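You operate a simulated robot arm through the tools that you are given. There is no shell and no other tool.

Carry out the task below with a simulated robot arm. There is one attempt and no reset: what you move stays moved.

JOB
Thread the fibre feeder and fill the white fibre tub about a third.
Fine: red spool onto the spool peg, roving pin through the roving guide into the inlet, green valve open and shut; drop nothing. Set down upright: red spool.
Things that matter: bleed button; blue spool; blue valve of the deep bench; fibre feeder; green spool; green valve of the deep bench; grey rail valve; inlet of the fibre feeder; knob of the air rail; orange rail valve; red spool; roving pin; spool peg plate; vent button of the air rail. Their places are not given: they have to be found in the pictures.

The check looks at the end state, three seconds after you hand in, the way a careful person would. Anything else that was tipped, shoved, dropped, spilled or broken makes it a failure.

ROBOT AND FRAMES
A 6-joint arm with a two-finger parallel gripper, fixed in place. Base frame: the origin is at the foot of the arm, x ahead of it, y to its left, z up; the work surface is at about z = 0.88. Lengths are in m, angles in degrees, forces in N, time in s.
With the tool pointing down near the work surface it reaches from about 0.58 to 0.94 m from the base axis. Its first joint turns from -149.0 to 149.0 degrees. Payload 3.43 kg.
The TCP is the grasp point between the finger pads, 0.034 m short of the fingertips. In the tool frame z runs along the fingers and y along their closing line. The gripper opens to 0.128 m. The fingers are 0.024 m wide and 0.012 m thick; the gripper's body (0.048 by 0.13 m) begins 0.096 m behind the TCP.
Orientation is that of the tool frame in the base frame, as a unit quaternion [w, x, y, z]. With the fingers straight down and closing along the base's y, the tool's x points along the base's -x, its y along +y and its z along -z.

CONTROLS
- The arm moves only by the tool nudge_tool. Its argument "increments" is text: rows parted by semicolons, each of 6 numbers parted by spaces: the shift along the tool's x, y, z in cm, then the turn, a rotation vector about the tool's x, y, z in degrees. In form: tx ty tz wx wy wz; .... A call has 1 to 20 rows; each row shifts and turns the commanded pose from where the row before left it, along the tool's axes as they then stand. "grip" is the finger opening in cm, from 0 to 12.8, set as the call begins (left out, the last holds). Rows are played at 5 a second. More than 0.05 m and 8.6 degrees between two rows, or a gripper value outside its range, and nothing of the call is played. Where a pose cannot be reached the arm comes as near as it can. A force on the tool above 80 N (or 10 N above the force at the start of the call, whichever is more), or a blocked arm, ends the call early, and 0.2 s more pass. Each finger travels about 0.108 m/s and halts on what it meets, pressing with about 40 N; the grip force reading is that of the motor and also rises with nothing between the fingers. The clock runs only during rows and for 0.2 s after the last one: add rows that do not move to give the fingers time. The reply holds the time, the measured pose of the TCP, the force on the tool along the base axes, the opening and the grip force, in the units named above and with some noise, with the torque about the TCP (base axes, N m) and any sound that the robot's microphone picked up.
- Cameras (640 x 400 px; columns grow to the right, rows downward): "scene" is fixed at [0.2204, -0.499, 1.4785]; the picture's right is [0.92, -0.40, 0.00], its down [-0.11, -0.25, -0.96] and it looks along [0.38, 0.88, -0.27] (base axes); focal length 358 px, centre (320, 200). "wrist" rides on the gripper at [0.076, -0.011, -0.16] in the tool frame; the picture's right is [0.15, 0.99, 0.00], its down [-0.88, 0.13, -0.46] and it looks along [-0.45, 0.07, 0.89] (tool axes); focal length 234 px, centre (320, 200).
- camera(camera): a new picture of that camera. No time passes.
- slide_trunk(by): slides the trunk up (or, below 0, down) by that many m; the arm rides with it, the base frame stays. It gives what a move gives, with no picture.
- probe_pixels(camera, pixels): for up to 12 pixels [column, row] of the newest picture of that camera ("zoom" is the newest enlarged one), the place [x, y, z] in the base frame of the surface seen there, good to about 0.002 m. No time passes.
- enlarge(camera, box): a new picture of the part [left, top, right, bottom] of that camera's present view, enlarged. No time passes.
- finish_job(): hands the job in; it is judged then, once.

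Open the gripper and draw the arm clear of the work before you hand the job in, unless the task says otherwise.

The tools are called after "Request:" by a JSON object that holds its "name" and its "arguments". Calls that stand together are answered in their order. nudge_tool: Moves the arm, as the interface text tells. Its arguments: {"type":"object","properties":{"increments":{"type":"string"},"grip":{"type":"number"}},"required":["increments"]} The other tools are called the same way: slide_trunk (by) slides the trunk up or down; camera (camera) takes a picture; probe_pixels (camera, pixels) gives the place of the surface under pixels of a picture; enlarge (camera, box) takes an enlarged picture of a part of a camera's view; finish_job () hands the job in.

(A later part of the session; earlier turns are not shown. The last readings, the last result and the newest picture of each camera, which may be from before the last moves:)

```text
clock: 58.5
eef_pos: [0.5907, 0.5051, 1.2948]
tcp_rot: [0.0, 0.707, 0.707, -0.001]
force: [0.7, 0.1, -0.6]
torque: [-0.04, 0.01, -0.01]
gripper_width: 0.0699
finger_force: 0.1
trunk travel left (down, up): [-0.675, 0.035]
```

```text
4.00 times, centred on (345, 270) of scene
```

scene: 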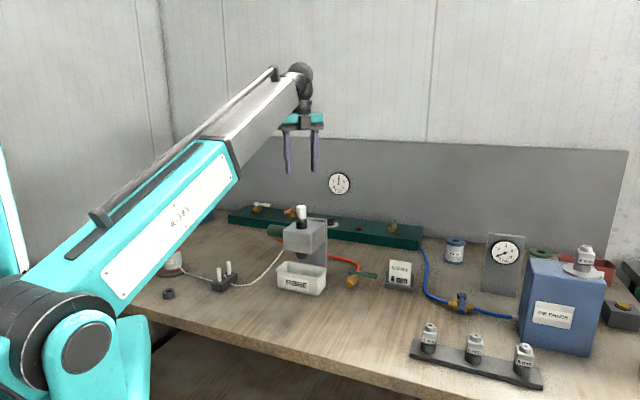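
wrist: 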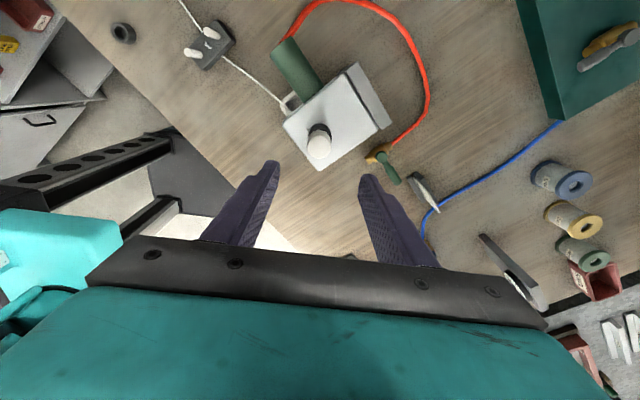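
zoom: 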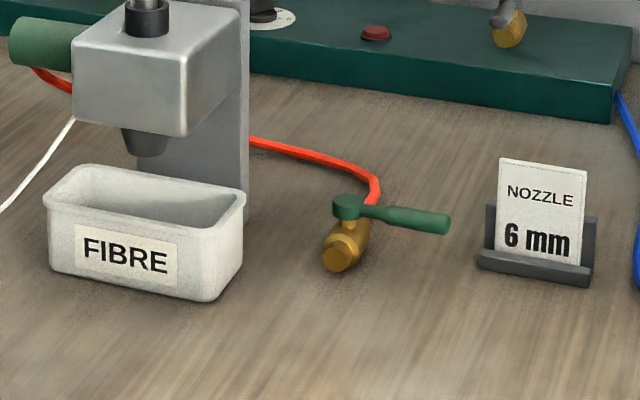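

Request:
{"name": "probe_pixels", "arguments": {"camera": "zoom", "pixels": [[48, 200], [205, 233], [243, 193], [80, 170], [60, 270], [205, 298], [235, 265], [130, 215], [140, 195], [180, 205], [480, 260], [487, 215]]}}

Request:
{"name": "probe_pixels", "arguments": {"camera": "zoom", "pixels": [[500, 165], [590, 280], [585, 175], [595, 220], [346, 198], [400, 210], [430, 215], [447, 222], [430, 232], [400, 228], [345, 240], [340, 262]]}}

```text
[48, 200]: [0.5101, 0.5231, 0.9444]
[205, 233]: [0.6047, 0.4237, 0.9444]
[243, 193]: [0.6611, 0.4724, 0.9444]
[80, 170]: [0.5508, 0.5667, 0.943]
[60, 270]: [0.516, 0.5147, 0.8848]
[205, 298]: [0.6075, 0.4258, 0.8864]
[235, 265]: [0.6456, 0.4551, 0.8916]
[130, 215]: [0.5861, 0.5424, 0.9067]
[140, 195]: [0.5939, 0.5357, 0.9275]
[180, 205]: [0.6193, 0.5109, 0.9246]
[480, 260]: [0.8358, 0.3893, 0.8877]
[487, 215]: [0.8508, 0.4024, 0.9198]
```

```text
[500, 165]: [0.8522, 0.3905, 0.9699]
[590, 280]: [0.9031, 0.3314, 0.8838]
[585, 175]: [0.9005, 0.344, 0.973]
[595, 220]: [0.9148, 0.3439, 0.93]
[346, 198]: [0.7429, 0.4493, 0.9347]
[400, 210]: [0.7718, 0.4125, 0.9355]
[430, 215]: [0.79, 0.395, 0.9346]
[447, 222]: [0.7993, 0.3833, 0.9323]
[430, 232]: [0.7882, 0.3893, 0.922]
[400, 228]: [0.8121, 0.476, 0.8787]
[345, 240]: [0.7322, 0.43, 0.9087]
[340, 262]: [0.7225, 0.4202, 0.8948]
```

Tub rim (z 0.944) is 7 cm from where the open lever will lie, and the card stand starts at x 0.836. Plan: straddle the lever (pivot (0.7395, 0.448), tip (0.80, 0.388), z 0.922–0.936) with fingers along base x and push it clockwise. First I travel above it at height.

Request:
{"name": "nudge_tool", "arguments": {"increments": "-1.5 2.2 0.9 0 0 0; -1.5 2.2 0.9 0 0 0; -1.5 2.2 0.9 0 0 0; -1.5 2.2 0.9 0 0 0; -1.5 2.2 0.9 0 0 0; -0.54 1.7 3 0 0 0; -0.54 1.7 3 0 0 0; -0.54 1.7 3 0 0 0; -0.54 1.7 3 0 0 0; -0.54 1.7 3 0 0 0; 0 0 0 0 0 0; 0 0 0 0 0 0", "grip": 6.6}}

Request:
{"name": "camera", "arguments": {"camera": "wrist"}}

Request:
{"name": "camera", "arguments": {"camera": "scene"}}

```text
clock: 61.1
eef_pos: [0.7858, 0.4034, 1.0983]
tcp_rot: [0.0, 0.707, 0.707, -0.001]
force: [0.0, -0.6, 0.0]
torque: [0.03, 0.05, -0.02]
gripper_width: 0.066
finger_force: 0.1
trunk travel left (down, up): [-0.675, 0.035]
```

```text
taken
```

wrist: 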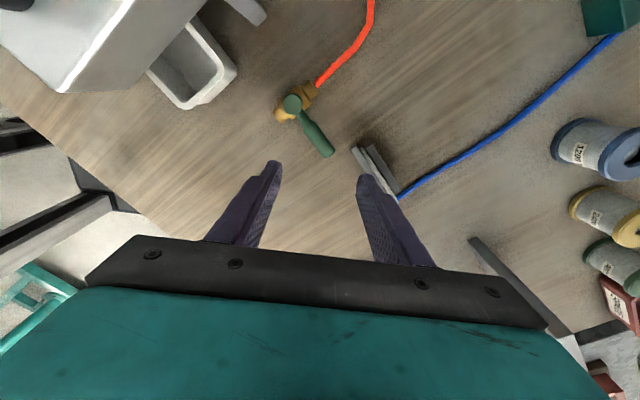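

```text
taken
```

scene: 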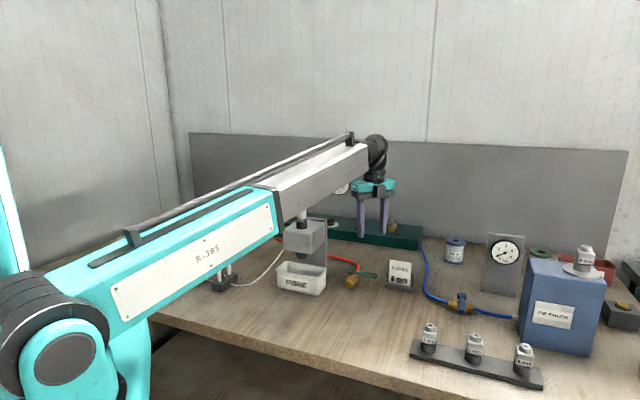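

Both the tub's interior (wrist (190,65)) and the lever (wrist (315,135)) are in view. I refine the lever's position from here.

Request:
{"name": "enlarge", "arguments": {"camera": "wrist", "box": [260, 70, 400, 200]}}

Request:
{"name": "probe_pixels", "arguments": {"camera": "wrist", "pixels": [[292, 103], [305, 122], [315, 137], [325, 150], [331, 156], [320, 132], [309, 140], [283, 113], [312, 92], [358, 155], [375, 150], [395, 192]]}}

```text
3.08 times, centred on (330, 135) of wrist
```

zoom: 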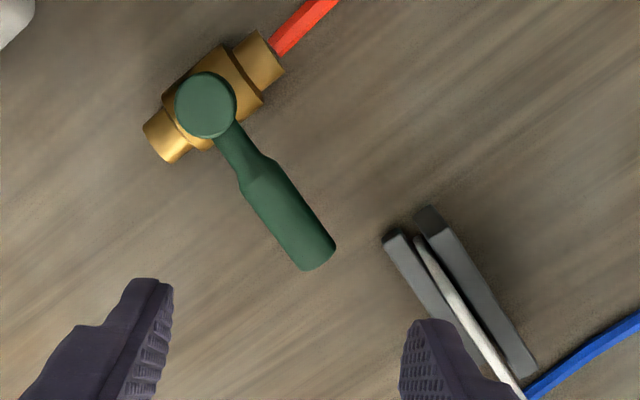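

```text
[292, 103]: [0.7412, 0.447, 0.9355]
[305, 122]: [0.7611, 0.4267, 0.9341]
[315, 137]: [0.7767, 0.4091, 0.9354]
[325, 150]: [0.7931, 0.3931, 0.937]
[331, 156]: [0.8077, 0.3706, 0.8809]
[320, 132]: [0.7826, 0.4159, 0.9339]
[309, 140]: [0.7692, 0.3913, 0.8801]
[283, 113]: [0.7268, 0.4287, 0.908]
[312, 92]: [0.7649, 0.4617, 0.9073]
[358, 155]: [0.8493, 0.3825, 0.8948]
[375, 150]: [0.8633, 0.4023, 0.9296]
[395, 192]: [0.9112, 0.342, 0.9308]
```

Lever axis runs from (0.741, 0.447) to its tip at about (0.797, 0.388). I shift −3 mm in x and lower to TCP z 0.949, so the fingertips (z 0.915) straddle the lever above the brass body.

Request:
{"name": "nudge_tool", "arguments": {"increments": "0 -0.3 2.5 0 0 0; 0 0 2.5 0 0 0; 0 0 2.5 0 0 0; 0 0 2.5 0 0 0; 0 0 2 0 0 0; 0 0 1.5 0 0 0; 0 0 1.4 0 0 0; 0 0 0 0 0 0; 0 0 0 0 0 0"}}

Request:
{"name": "camera", "arguments": {"camera": "wrist"}}

Request:
{"name": "camera", "arguments": {"camera": "scene"}}

Request:
{"name": "enlarge", "arguments": {"camera": "scene", "box": [265, 215, 425, 315]}}

```text
clock: 63.1
eef_pos: [0.7815, 0.402, 0.9506]
tcp_rot: [0.0, 0.707, 0.707, -0.002]
force: [0.2, -0.2, 0.2]
torque: [0.02, 0.01, 0.04]
gripper_width: 0.0663
finger_force: 0.2
trunk travel left (down, up): [-0.675, 0.035]
```

```text
taken
```

wrist: 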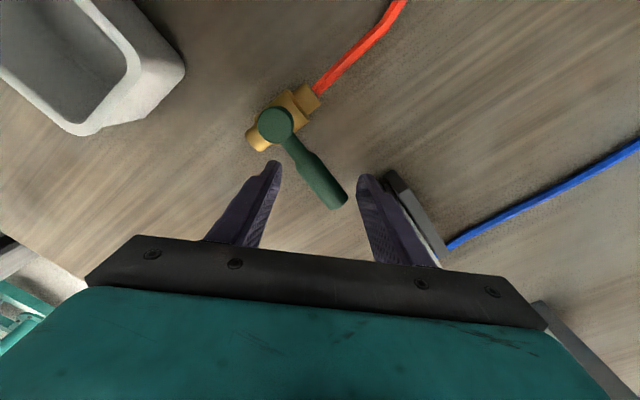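

```text
taken
```

scene: 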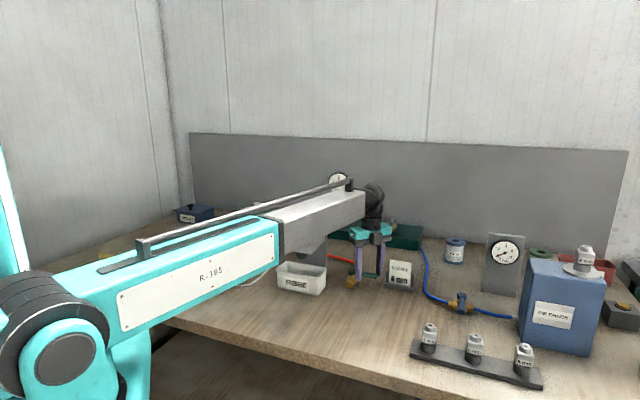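

```text
4.00 times, centred on (345, 265) of scene
```

zoom: 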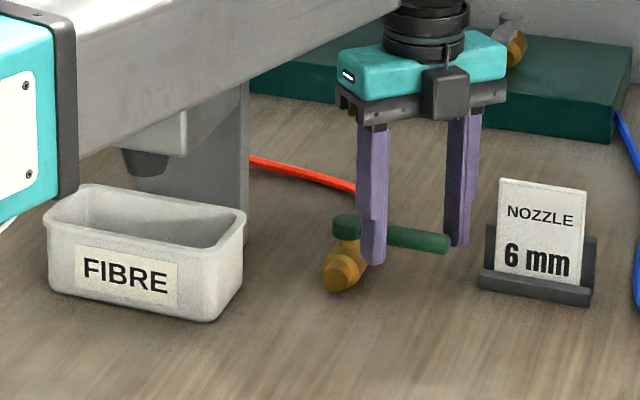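

The fingers straddle the lever freely, and the scene view shows the still empty tub interior. I push the lever clockwise with the right finger by about 30°, then look.

Request:
{"name": "nudge_tool", "arguments": {"increments": "0.19 -0.97 0 0 0 0; 0.19 -0.97 0 0 0 0; 0.19 -0.97 0 0 0 0; 0.18 -0.96 0 0 0 0; -0.38 -0.69 0 0 0 0; -0.38 -0.69 0 0 0 0"}}

Request:
{"name": "enlarge", "arguments": {"camera": "scene", "box": [265, 215, 425, 315]}}

Request:
{"name": "camera", "arguments": {"camera": "wrist"}}

```text
clock: 64.5
eef_pos: [0.7288, 0.4029, 0.9507]
tcp_rot: [0.0, 0.707, 0.707, -0.001]
force: [1.8, 0.9, 0.6]
torque: [0.0, -0.04, 0.02]
gripper_width: 0.0664
finger_force: 0.2
trunk travel left (down, up): [-0.675, 0.035]
```

```text
4.00 times, centred on (345, 265) of scene
```

zoom: 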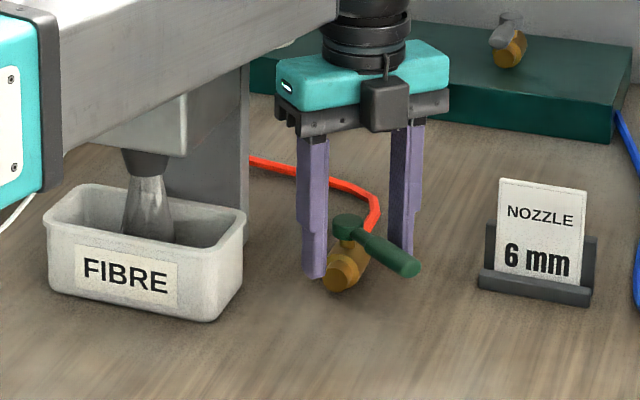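

```text
taken
```

wrist: 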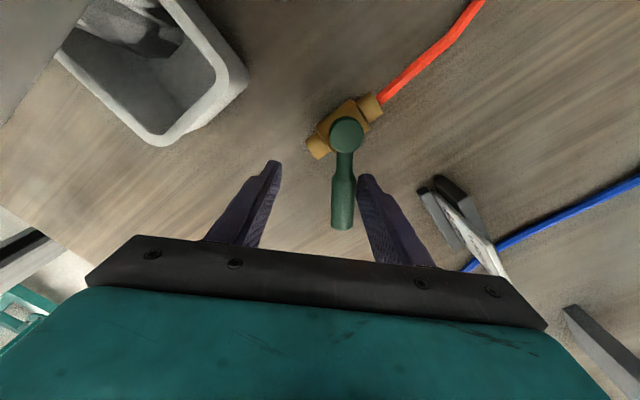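

Fibre is already streaming from the nozzle. No time passes while I look: I zoom on the tub and measure the level.

Request:
{"name": "enlarge", "arguments": {"camera": "scene", "box": [270, 240, 335, 300]}}

Request:
{"name": "enlarge", "arguments": {"camera": "wrist", "box": [40, 0, 260, 150]}}

```text
6.67 times, centred on (302, 270) of scene
```

zoom: 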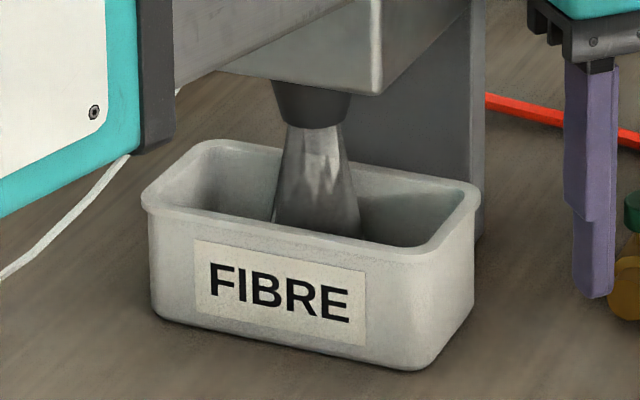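

```text
2.67 times, centred on (150, 75) of wrist
```

zoom: 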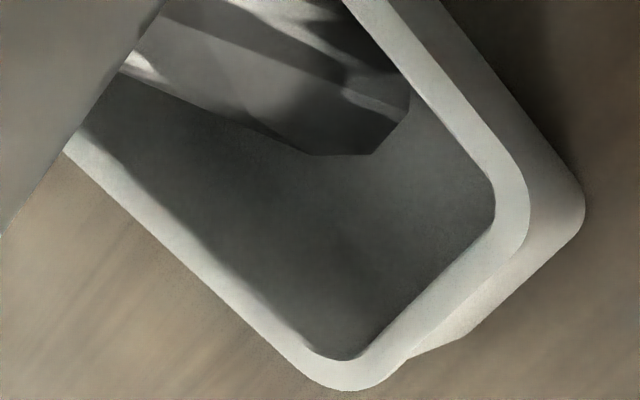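

I probe the surface inside the tub (wrist zoom (250,220), (350,260)) and its inner walls.

Request:
{"name": "probe_pixels", "arguments": {"camera": "zoom", "pixels": [[250, 220], [350, 260], [300, 180], [180, 150], [400, 220], [440, 200], [340, 330], [340, 140], [330, 110], [260, 300], [300, 340], [480, 200]]}}

```text
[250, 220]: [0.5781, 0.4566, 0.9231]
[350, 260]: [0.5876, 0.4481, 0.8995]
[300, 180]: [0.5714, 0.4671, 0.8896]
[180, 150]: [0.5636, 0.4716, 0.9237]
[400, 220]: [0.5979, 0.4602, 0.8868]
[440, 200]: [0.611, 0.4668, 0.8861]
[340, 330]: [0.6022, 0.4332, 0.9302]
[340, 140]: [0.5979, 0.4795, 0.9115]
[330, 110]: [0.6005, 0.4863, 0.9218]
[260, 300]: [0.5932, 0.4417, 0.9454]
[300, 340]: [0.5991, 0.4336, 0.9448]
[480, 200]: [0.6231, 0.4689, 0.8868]
```

The tub floor reads z ≈ 0.887 and the rim 0.944, so a third is about z 0.905–0.906. I let 0.6 s pass at this opening and re-measure.

Request:
{"name": "nudge_tool", "arguments": {"increments": "0 0 0 0 0 0; 0 0 0 0 0 0"}}

Request:
{"name": "enlarge", "arguments": {"camera": "wrist", "box": [40, 0, 260, 150]}}

Request:
{"name": "probe_pixels", "arguments": {"camera": "zoom", "pixels": [[250, 220], [350, 260], [300, 180], [380, 180], [400, 220], [440, 200], [410, 170], [420, 250], [460, 190], [480, 200], [350, 200], [400, 260]]}}

Request:
{"name": "enlarge", "arguments": {"camera": "scene", "box": [270, 240, 335, 300]}}

```text
clock: 65.1
eef_pos: [0.729, 0.4025, 0.9497]
tcp_rot: [0.0, 0.707, 0.708, -0.001]
force: [-0.1, -0.3, -0.8]
torque: [0.01, 0.01, 0.01]
gripper_width: 0.0657
finger_force: 0.1
trunk travel left (down, up): [-0.675, 0.035]
```

```text
2.67 times, centred on (150, 75) of wrist
```

zoom: 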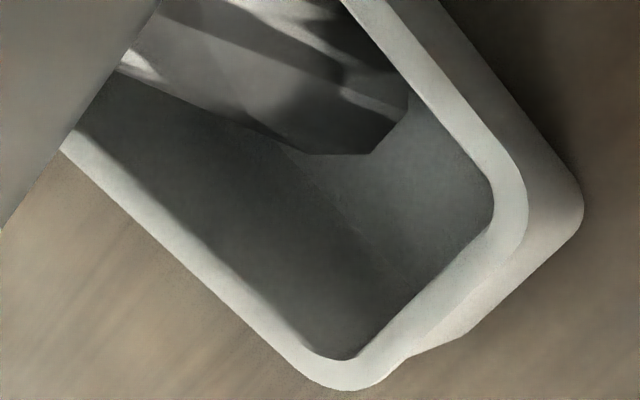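

```text
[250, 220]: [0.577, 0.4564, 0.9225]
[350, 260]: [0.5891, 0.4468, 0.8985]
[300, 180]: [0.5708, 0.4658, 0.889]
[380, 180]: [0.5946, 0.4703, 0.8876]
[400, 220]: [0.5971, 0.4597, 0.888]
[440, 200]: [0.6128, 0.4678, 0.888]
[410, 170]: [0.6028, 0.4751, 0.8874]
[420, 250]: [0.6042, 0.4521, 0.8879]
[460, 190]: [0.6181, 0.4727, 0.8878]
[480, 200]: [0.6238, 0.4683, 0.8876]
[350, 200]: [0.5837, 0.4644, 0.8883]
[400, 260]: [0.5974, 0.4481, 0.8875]
```

```text
6.67 times, centred on (302, 270) of scene
```

zoom: 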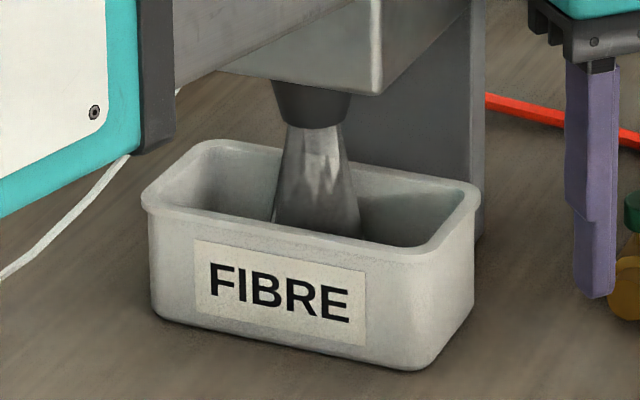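

Level rose from about 0.8866 to 0.8878 in 0.6 s, roughly 2 mm/s; the lever need not be opened more. I wait another 2 s.

Request:
{"name": "nudge_tool", "arguments": {"increments": "0 0 0 0 0 0; 0 0 0 0 0 0; 0 0 0 0 0 0; 0 0 0 0 0 0; 0 0 0 0 0 0; 0 0 0 0 0 0; 0 0 0 0 0 0; 0 0 0 0 0 0; 0 0 0 0 0 0"}}

Request:
{"name": "enlarge", "arguments": {"camera": "wrist", "box": [40, 0, 260, 150]}}

Request:
{"name": "probe_pixels", "arguments": {"camera": "zoom", "pixels": [[250, 220], [350, 260], [300, 180], [380, 180], [400, 220], [440, 200], [410, 170], [420, 250], [460, 190], [480, 200], [350, 200], [400, 260]]}}

Request:
{"name": "enlarge", "arguments": {"camera": "scene", "box": [270, 240, 335, 300]}}

```text
clock: 67.1
eef_pos: [0.7281, 0.4042, 0.9501]
tcp_rot: [-0.001, 0.707, 0.707, -0.001]
force: [-0.3, 0.4, -0.8]
torque: [0.03, 0.01, -0.01]
gripper_width: 0.0661
finger_force: 0.0
trunk travel left (down, up): [-0.675, 0.035]
```

```text
2.67 times, centred on (150, 75) of wrist
```

zoom: 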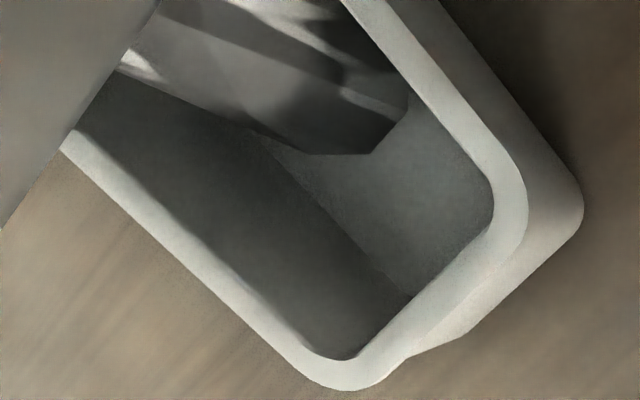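

```text
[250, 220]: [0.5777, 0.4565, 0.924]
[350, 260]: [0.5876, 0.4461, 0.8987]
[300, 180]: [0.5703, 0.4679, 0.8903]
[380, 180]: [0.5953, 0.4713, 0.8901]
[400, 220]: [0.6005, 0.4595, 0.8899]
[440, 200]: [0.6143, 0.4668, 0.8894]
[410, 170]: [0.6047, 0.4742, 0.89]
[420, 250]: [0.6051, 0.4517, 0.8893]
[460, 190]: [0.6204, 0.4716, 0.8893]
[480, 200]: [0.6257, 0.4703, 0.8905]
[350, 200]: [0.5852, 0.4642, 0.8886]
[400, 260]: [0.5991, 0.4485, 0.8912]
```

```text
6.67 times, centred on (302, 270) of scene
```

zoom: 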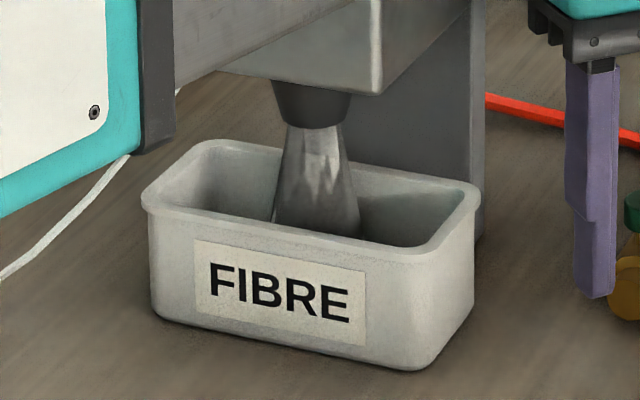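

Average level 0.8899, so about 1 mm/s; about 15 s more are needed. I wait 4.2 s and re-measure.

Request:
{"name": "nudge_tool", "arguments": {"increments": "0 0 0 0 0 0; 0 0 0 0 0 0; 0 0 0 0 0 0; 0 0 0 0 0 0; 0 0 0 0 0 0; 0 0 0 0 0 0; 0 0 0 0 0 0; 0 0 0 0 0 0; 0 0 0 0 0 0; 0 0 0 0 0 0; 0 0 0 0 0 0; 0 0 0 0 0 0; 0 0 0 0 0 0; 0 0 0 0 0 0; 0 0 0 0 0 0; 0 0 0 0 0 0; 0 0 0 0 0 0; 0 0 0 0 0 0; 0 0 0 0 0 0; 0 0 0 0 0 0"}}

Request:
{"name": "enlarge", "arguments": {"camera": "wrist", "box": [40, 0, 260, 150]}}

Request:
{"name": "probe_pixels", "arguments": {"camera": "zoom", "pixels": [[250, 220], [350, 260], [300, 180], [380, 180], [400, 220], [440, 200], [410, 170], [420, 250], [460, 190], [480, 200], [350, 200], [400, 260]]}}

Request:
{"name": "enlarge", "arguments": {"camera": "scene", "box": [270, 240, 335, 300]}}

```text
clock: 71.3
eef_pos: [0.7291, 0.4038, 0.9499]
tcp_rot: [0.0, 0.708, 0.707, -0.002]
force: [-0.5, -0.6, 0.5]
torque: [0.01, 0.0, 0.02]
gripper_width: 0.066
finger_force: 0.1
trunk travel left (down, up): [-0.675, 0.035]
```

```text
2.67 times, centred on (150, 75) of wrist
```

zoom: 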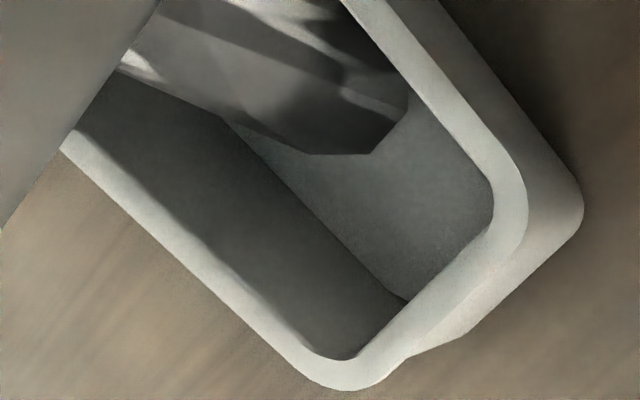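

```text
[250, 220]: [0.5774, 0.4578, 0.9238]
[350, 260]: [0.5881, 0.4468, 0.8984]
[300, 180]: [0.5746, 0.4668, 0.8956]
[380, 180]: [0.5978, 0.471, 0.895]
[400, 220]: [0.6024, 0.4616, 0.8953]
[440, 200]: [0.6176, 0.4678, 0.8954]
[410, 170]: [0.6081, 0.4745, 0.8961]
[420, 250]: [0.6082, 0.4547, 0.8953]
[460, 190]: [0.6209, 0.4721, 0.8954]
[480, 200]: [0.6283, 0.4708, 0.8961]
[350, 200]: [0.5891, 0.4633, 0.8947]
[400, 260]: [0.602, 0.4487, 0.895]
```

```text
6.67 times, centred on (302, 270) of scene
```

zoom: 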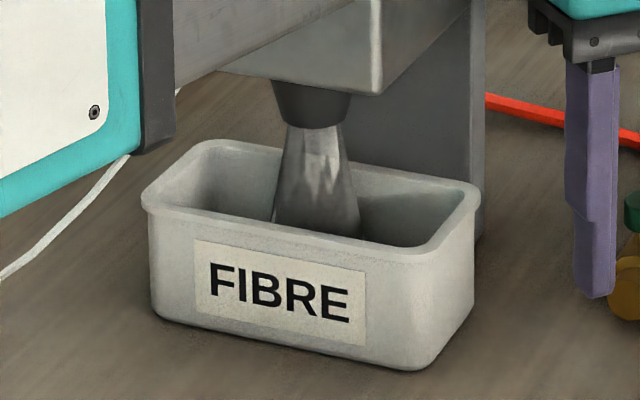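

Level is 0.8954 (about 1.25 mm/s). Target about 0.906; I wait another 4.2 s.

Request:
{"name": "nudge_tool", "arguments": {"increments": "0 0 0 0 0 0; 0 0 0 0 0 0; 0 0 0 0 0 0; 0 0 0 0 0 0; 0 0 0 0 0 0; 0 0 0 0 0 0; 0 0 0 0 0 0; 0 0 0 0 0 0; 0 0 0 0 0 0; 0 0 0 0 0 0; 0 0 0 0 0 0; 0 0 0 0 0 0; 0 0 0 0 0 0; 0 0 0 0 0 0; 0 0 0 0 0 0; 0 0 0 0 0 0; 0 0 0 0 0 0; 0 0 0 0 0 0; 0 0 0 0 0 0; 0 0 0 0 0 0"}}

Request:
{"name": "enlarge", "arguments": {"camera": "wrist", "box": [40, 0, 260, 150]}}

Request:
{"name": "probe_pixels", "arguments": {"camera": "zoom", "pixels": [[250, 220], [350, 260], [300, 180], [380, 180], [400, 220], [440, 200], [410, 170], [420, 250], [460, 190], [480, 200], [350, 200], [400, 260]]}}

Request:
{"name": "camera", "arguments": {"camera": "wrist"}}

```text
clock: 75.5
eef_pos: [0.7295, 0.4034, 0.9514]
tcp_rot: [0.001, 0.707, 0.707, -0.002]
force: [-0.6, 0.2, 0.3]
torque: [0.01, 0.01, 0.0]
gripper_width: 0.0662
finger_force: 0.1
trunk travel left (down, up): [-0.675, 0.035]
```

```text
2.67 times, centred on (150, 75) of wrist
```

zoom: 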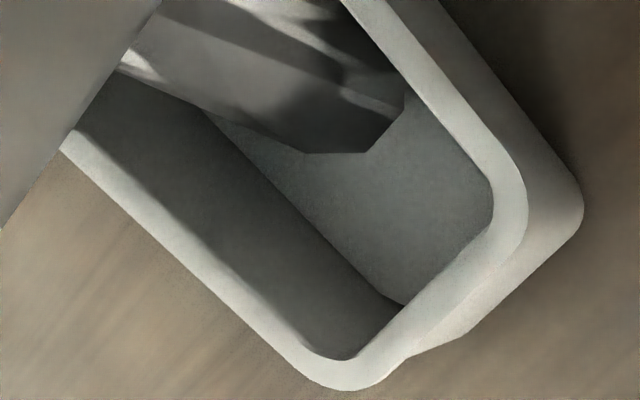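

```text
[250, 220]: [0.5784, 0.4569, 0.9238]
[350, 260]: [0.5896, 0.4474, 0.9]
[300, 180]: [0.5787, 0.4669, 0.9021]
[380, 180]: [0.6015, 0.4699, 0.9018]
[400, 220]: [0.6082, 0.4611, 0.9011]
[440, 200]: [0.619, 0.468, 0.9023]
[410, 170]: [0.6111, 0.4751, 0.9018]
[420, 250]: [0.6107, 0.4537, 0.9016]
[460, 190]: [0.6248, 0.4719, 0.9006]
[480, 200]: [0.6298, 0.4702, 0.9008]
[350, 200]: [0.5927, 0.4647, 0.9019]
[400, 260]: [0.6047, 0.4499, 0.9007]
```

```text
taken
```

wrist: 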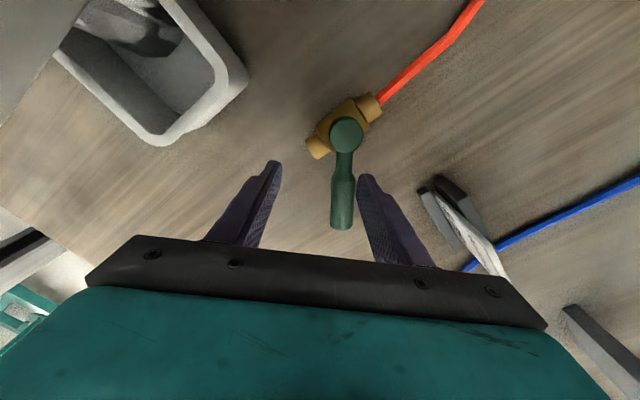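

Level is 0.9015, about 1.4 mm/s. Shutting will take about 1 s, so I wait 2 s more, then close with the left finger (narrowing the opening to 4 cm so the right finger stays clear of the card stand).

Request:
{"name": "nudge_tool", "arguments": {"increments": "0 0 0 0 0 0; 0 0 0 0 0 0; 0 0 0 0 0 0; 0 0 0 0 0 0; 0 0 0 0 0 0; 0 0 0 0 0 0; 0 0 0 0 0 0; 0 0 0 0 0 0; 0 0 0 0 0 0"}}

```text
clock: 77.5
eef_pos: [0.7286, 0.4041, 0.9504]
tcp_rot: [-0.001, 0.707, 0.707, -0.001]
force: [-0.4, 0.3, 0.3]
torque: [-0.02, -0.01, 0.01]
gripper_width: 0.0659
finger_force: 0.1
trunk travel left (down, up): [-0.675, 0.035]
```

Now I shut the valve: the left finger sweeps the lever counter-clockwise back to its first position.

Request:
{"name": "nudge_tool", "arguments": {"increments": "-0.85 1.55 0 0 0 0; -1.5 2.08 0 0 0 0; -0.05 1.93 0 0 0 0; 0.5 0.93 0 0 0 0; 0.18 0.26 0 0 0 0; 0.1 0.12 0 0 0 0", "grip": 4.0}}

Request:
{"name": "camera", "arguments": {"camera": "wrist"}}

Request:
{"name": "enlarge", "arguments": {"camera": "scene", "box": [265, 215, 425, 315]}}

```text
clock: 78.9
eef_pos: [0.7968, 0.3843, 0.9509]
tcp_rot: [0.002, 0.707, 0.707, -0.003]
force: [-4.2, -9.8, -2.7]
torque: [-0.16, 0.07, 0.29]
gripper_width: 0.0429
finger_force: 3.0
trunk travel left (down, up): [-0.675, 0.035]
```

```text
taken
```

wrist: 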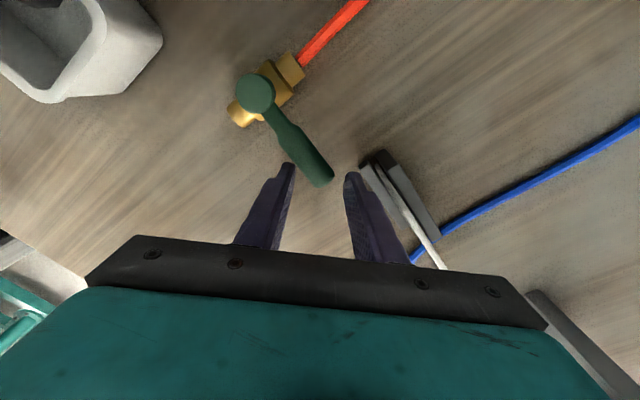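

```text
4.00 times, centred on (345, 265) of scene
```

zoom: 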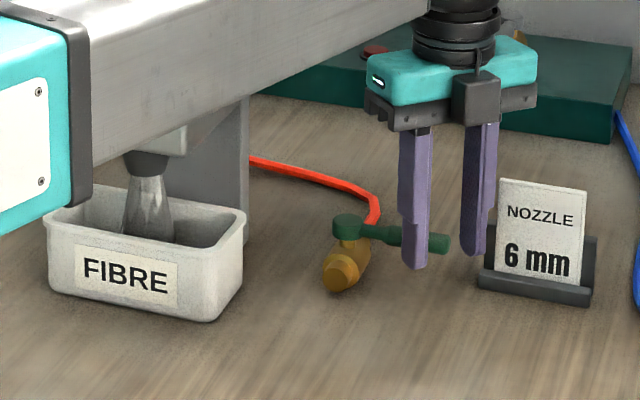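

The lever is back near its first position with 10 N on it, but the stream is still drawn. I measure the lever's angle now.

Request:
{"name": "enlarge", "arguments": {"camera": "wrist", "box": [220, 50, 360, 200]}}

Request:
{"name": "probe_pixels", "arguments": {"camera": "wrist", "pixels": [[257, 93], [280, 122], [300, 148], [315, 167], [322, 174]]}}

Request:
{"name": "enlarge", "arguments": {"camera": "scene", "box": [270, 240, 335, 300]}}

```text
2.67 times, centred on (290, 125) of wrist
```

zoom: 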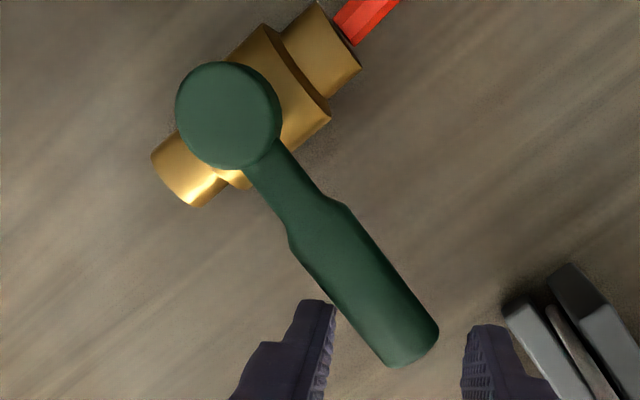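

```text
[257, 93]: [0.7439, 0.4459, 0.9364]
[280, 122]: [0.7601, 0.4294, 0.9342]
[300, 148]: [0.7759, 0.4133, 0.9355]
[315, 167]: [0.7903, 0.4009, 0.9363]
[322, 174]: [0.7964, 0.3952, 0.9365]
```

```text
6.67 times, centred on (302, 270) of scene
```

zoom: 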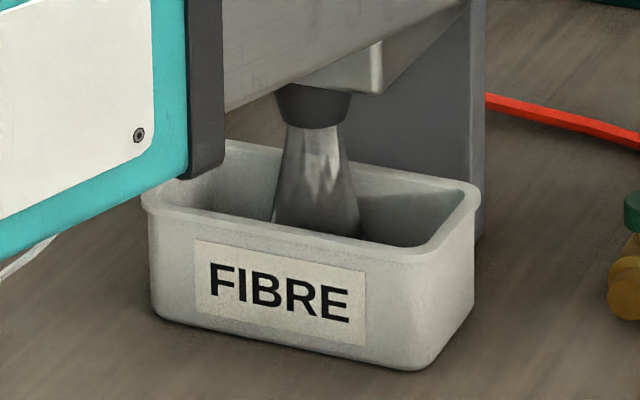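

The lever reads −44°, i.e. at its shut stop. I let 0.4 s pass while holding and look at the stream again.

Request:
{"name": "nudge_tool", "arguments": {"increments": "0 0 0 0 0 0"}}

Request:
{"name": "enlarge", "arguments": {"camera": "scene", "box": [265, 215, 425, 315]}}

Request:
{"name": "camera", "arguments": {"camera": "wrist"}}

```text
clock: 79.3
eef_pos: [0.7979, 0.385, 0.9513]
tcp_rot: [0.0, 0.707, 0.707, -0.003]
force: [-6.1, -13.1, -1.9]
torque: [-0.23, 0.06, 0.38]
gripper_width: 0.0434
finger_force: 2.5
trunk travel left (down, up): [-0.675, 0.035]
```

```text
4.00 times, centred on (345, 265) of scene
```

zoom: 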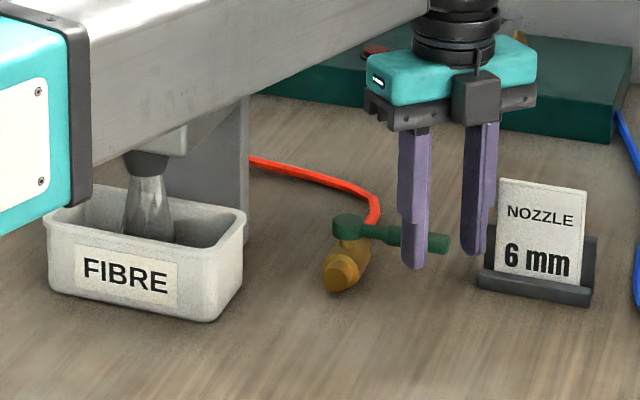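

```text
taken
```

wrist: 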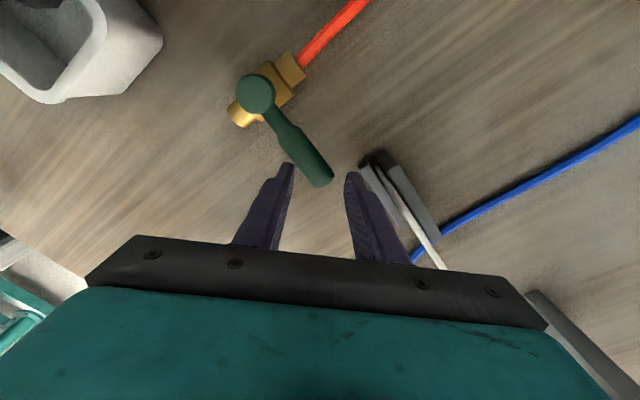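

The stream persists with the lever at the stop; I check whether the level is still rising via the visible tub corner in the wrist picture.

Request:
{"name": "enlarge", "arguments": {"camera": "wrist", "box": [0, 0, 170, 110]}}

Request:
{"name": "probe_pixels", "arguments": {"camera": "wrist", "pixels": [[60, 15], [70, 25], [75, 35], [60, 35], [50, 25], [65, 45], [80, 20], [40, 15], [85, 30], [55, 55]]}}

```text
3.64 times, centred on (85, 55) of wrist
```

zoom: 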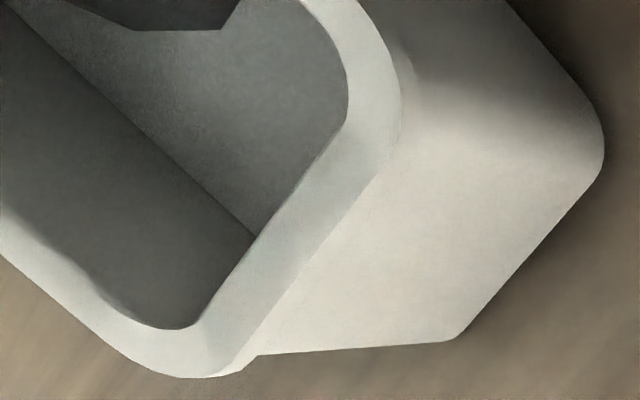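

```text
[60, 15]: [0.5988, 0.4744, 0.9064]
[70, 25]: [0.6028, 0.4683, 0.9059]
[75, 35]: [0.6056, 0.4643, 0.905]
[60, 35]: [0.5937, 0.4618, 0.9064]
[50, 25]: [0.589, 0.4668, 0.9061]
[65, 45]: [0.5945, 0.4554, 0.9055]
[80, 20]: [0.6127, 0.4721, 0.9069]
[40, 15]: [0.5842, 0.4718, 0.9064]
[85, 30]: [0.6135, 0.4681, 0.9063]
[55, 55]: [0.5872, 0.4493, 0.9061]
```

Level is 0.9061, at target. I let one more row pass to see if it still rises.

Request:
{"name": "nudge_tool", "arguments": {"increments": "0.05 0.08 0 0 0 0"}}

Request:
{"name": "enlarge", "arguments": {"camera": "scene", "box": [265, 215, 425, 315]}}

Request:
{"name": "camera", "arguments": {"camera": "wrist"}}

Request:
{"name": "probe_pixels", "arguments": {"camera": "wrist", "pixels": [[60, 15], [70, 25], [75, 35], [60, 35], [50, 25], [65, 45], [80, 20], [40, 15], [257, 93], [280, 122], [300, 148], [320, 173]]}}

```text
clock: 79.7
eef_pos: [0.7976, 0.3855, 0.9513]
tcp_rot: [0.0, 0.707, 0.707, -0.002]
force: [-8.6, -16.0, -2.7]
torque: [-0.33, 0.06, 0.49]
gripper_width: 0.0447
finger_force: 3.6
trunk travel left (down, up): [-0.675, 0.035]
```

```text
4.00 times, centred on (345, 265) of scene
```

zoom: 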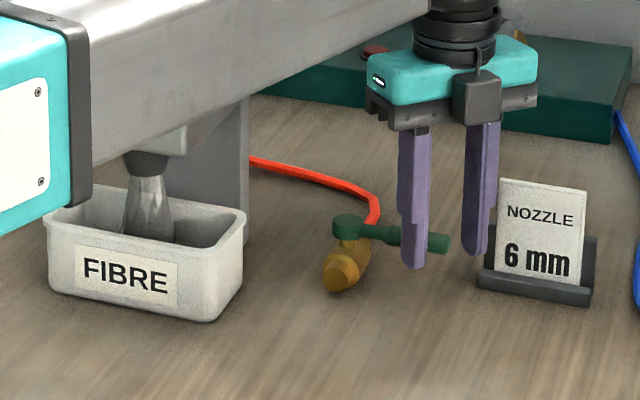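

```text
taken
```

wrist: 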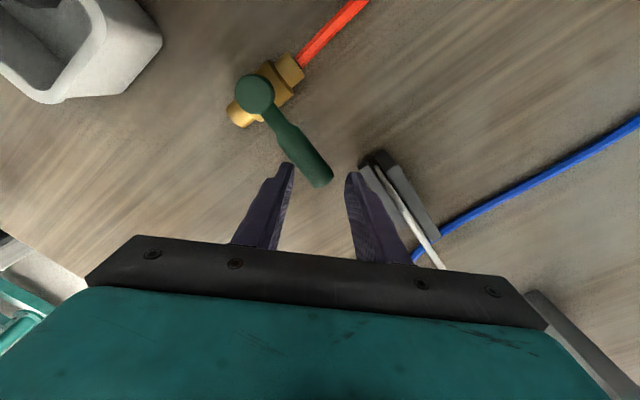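

```text
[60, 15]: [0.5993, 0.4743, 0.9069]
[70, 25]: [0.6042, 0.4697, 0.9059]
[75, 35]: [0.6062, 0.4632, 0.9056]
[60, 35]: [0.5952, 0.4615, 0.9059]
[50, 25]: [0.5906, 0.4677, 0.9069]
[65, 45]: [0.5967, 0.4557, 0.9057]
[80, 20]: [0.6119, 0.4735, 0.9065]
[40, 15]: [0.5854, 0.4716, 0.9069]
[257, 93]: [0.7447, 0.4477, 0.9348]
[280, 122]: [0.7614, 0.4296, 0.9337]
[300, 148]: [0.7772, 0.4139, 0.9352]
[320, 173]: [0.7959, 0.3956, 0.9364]
```

The level moved only 0.2 mm in 0.4 s, within noise. I ease off the lever by 2 mm, hold a second and re-measure level and stream.

Request:
{"name": "nudge_tool", "arguments": {"increments": "-0.1 -0.15 0 0 0 0; 0 0 0 0 0 0; 0 0 0 0 0 0; 0 0 0 0 0 0"}}

Request:
{"name": "enlarge", "arguments": {"camera": "scene", "box": [270, 240, 335, 300]}}

Request:
{"name": "camera", "arguments": {"camera": "wrist"}}

Request:
{"name": "probe_pixels", "arguments": {"camera": "wrist", "pixels": [[60, 15], [70, 25], [75, 35], [60, 35], [50, 25], [65, 45], [80, 20], [40, 15], [257, 93], [280, 122], [300, 148], [320, 173]]}}

```text
clock: 80.7
eef_pos: [0.7968, 0.3859, 0.9512]
tcp_rot: [0.0, 0.707, 0.707, -0.001]
force: [-6.7, -10.1, -2.1]
torque: [-0.1, 0.16, 0.3]
gripper_width: 0.0435
finger_force: 3.1
trunk travel left (down, up): [-0.675, 0.035]
```

```text
6.67 times, centred on (302, 270) of scene
```

zoom: 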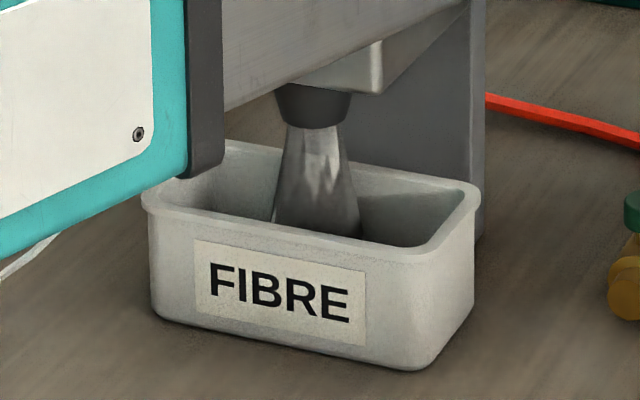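

```text
taken
```

wrist: 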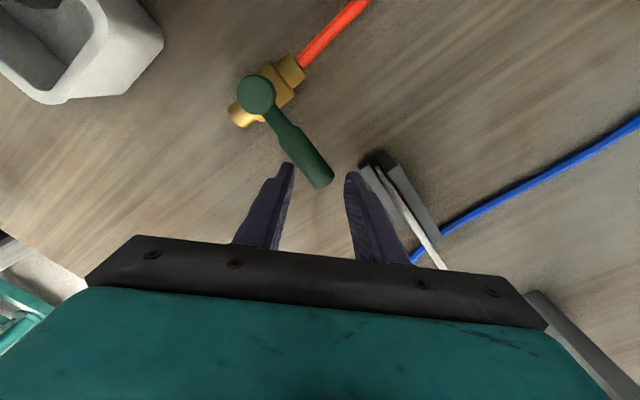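

```text
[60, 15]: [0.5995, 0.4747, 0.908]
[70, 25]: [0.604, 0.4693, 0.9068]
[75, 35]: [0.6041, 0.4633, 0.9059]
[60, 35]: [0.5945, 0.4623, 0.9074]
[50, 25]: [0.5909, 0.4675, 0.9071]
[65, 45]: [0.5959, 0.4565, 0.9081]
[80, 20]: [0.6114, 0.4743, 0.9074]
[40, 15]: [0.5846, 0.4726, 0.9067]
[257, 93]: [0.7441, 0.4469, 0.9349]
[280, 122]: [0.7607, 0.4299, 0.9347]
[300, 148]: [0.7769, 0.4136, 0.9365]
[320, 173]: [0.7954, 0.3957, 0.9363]
```

The level still creeps (0.9072) and the stream is drawn. I push the lever firmly against its stop again and watch for half a second.

Request:
{"name": "nudge_tool", "arguments": {"increments": "0.15 0.2 0 0 0 0; 0.1 0.1 0 0 0 0"}}

Request:
{"name": "enlarge", "arguments": {"camera": "scene", "box": [270, 240, 335, 300]}}

Request:
{"name": "enlarge", "arguments": {"camera": "wrist", "box": [220, 50, 360, 200]}}

Request:
{"name": "camera", "arguments": {"camera": "wrist"}}

Request:
{"name": "probe_pixels", "arguments": {"camera": "wrist", "pixels": [[60, 15], [70, 25], [75, 35], [60, 35], [50, 25], [65, 45], [80, 20], [40, 15], [55, 30], [65, 30], [255, 93], [325, 181]]}}

```text
clock: 81.3
eef_pos: [0.7987, 0.3857, 0.95]
tcp_rot: [0.001, 0.707, 0.707, -0.004]
force: [-12.4, -20.3, -3.3]
torque: [-0.29, 0.14, 0.61]
gripper_width: 0.0469
finger_force: 5.4
trunk travel left (down, up): [-0.675, 0.035]
```

```text
6.67 times, centred on (302, 270) of scene
```

zoom: 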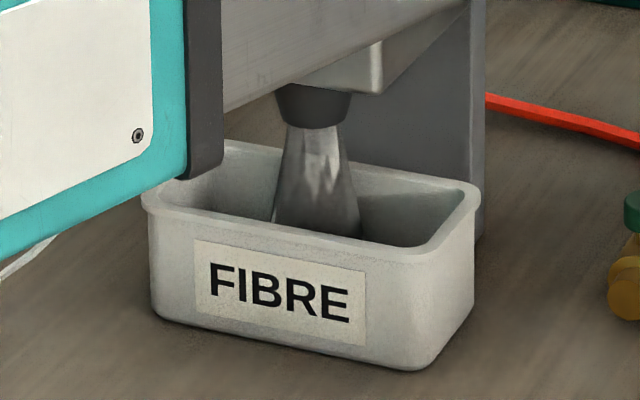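

```text
2.67 times, centred on (290, 125) of wrist
```

zoom: 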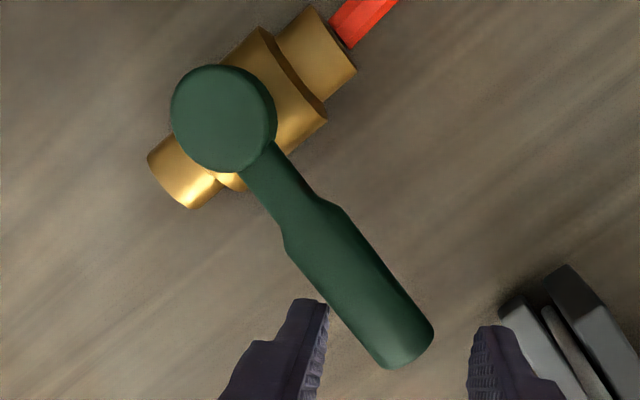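

```text
taken
```

wrist: 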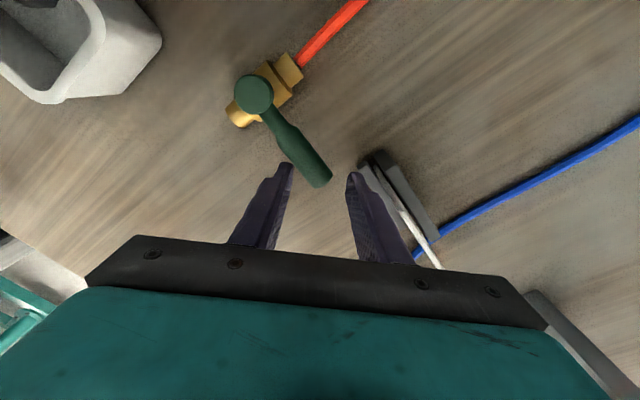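

```text
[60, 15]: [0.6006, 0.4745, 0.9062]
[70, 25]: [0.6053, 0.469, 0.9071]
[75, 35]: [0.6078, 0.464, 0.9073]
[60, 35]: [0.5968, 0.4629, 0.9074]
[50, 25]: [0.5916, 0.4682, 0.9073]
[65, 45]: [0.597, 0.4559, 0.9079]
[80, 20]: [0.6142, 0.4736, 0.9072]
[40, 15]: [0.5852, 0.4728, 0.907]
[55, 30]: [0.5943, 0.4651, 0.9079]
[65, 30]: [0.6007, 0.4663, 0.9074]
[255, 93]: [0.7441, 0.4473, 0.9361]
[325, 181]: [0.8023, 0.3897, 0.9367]
```

Level 0.9073 versus 0.9072 before, so it has practically stopped; lever at −45°. I back the finger off the lever and check again after a second.

Request:
{"name": "nudge_tool", "arguments": {"increments": "-0.3 -0.35 0 0 0 0; -0.3 -0.3 0 0 0 0; 0 0 0 0 0 0; 0 0 0 0 0 0; 0 0 0 0 0 0"}}

Request:
{"name": "camera", "arguments": {"camera": "wrist"}}

Request:
{"name": "enlarge", "arguments": {"camera": "wrist", "box": [0, 0, 180, 110]}}

Request:
{"name": "enlarge", "arguments": {"camera": "scene", "box": [265, 215, 425, 315]}}

Request:
{"name": "probe_pixels", "arguments": {"camera": "wrist", "pixels": [[70, 15], [80, 25], [85, 35], [70, 35], [60, 25], [75, 45], [90, 20], [50, 15], [65, 30], [75, 30], [262, 97], [332, 184]]}}

```text
clock: 82.5
eef_pos: [0.7932, 0.3824, 0.9502]
tcp_rot: [0.0, 0.707, 0.707, -0.001]
force: [-0.3, -0.8, -0.7]
torque: [0.05, 0.01, -0.01]
gripper_width: 0.0397
finger_force: 0.1
trunk travel left (down, up): [-0.675, 0.035]
```

```text
taken
```

wrist: 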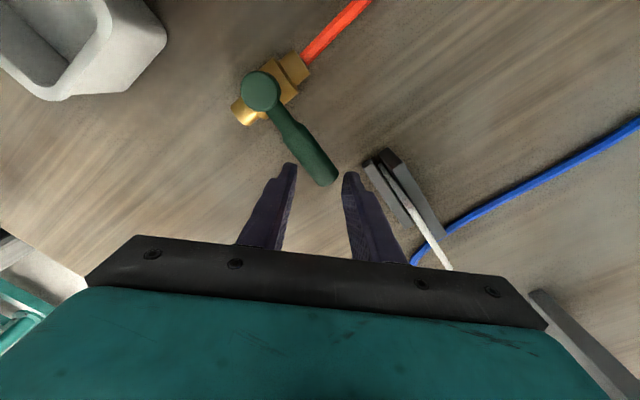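

```text
3.56 times, centred on (90, 55) of wrist
```

zoom: 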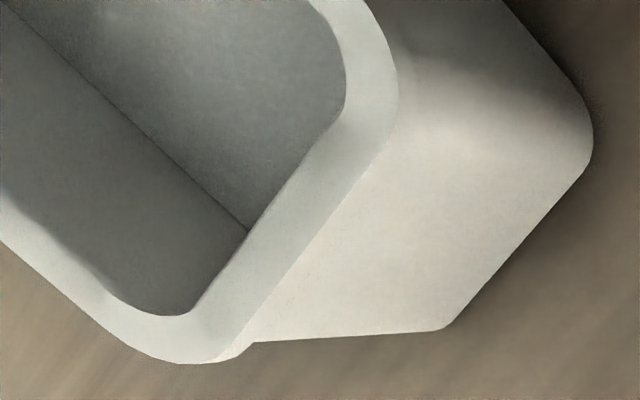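

```text
4.00 times, centred on (345, 265) of scene
```

zoom: 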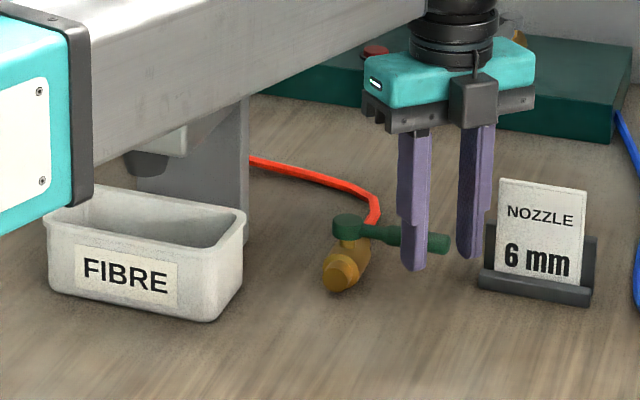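

```text
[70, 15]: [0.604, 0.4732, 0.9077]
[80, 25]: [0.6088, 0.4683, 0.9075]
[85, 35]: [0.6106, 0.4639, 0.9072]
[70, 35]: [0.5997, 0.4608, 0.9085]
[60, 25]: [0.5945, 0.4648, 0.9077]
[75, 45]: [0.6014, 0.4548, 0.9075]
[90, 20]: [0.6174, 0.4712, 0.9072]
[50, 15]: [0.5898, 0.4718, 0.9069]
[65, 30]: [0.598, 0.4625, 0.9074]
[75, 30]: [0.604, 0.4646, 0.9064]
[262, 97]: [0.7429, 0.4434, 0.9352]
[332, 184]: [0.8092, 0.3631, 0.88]
```

The stream has stopped; level 0.9074 from floor 0.886 to rim 0.944, about 0.36 of the depth. The lever stands shut. I lift the fingers straight up off the lever.

Request:
{"name": "nudge_tool", "arguments": {"increments": "0 0 -1 0 0 0; 0 0 -2 0 0 0; 0 0 -3 0 0 0; 0 0 -4 0 0 0; 0 0 -4 0 0 0; 0 0 -3 0 0 0; 0 0 0 0 0 0"}}

Request:
{"name": "camera", "arguments": {"camera": "wrist"}}

Request:
{"name": "camera", "arguments": {"camera": "scene"}}

```text
clock: 84.1
eef_pos: [0.794, 0.3839, 1.119]
tcp_rot: [-0.001, 0.707, 0.707, -0.002]
force: [0.1, -0.6, 0.2]
torque: [-0.01, 0.02, -0.02]
gripper_width: 0.0399
finger_force: 0.0
trunk travel left (down, up): [-0.675, 0.035]
```

```text
taken
```

wrist: 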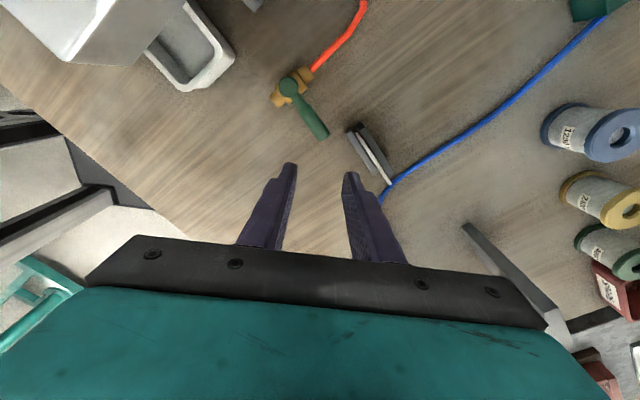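

```text
taken
```

scene: 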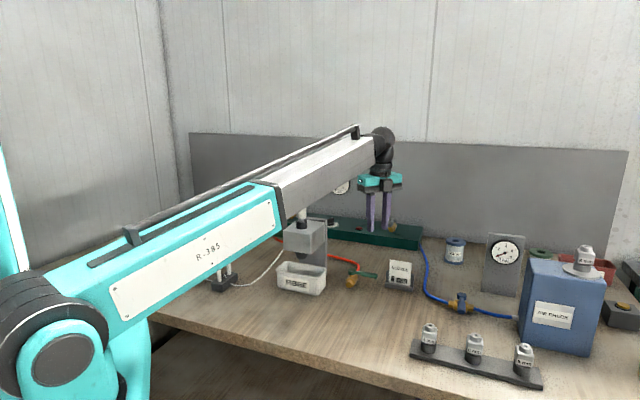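

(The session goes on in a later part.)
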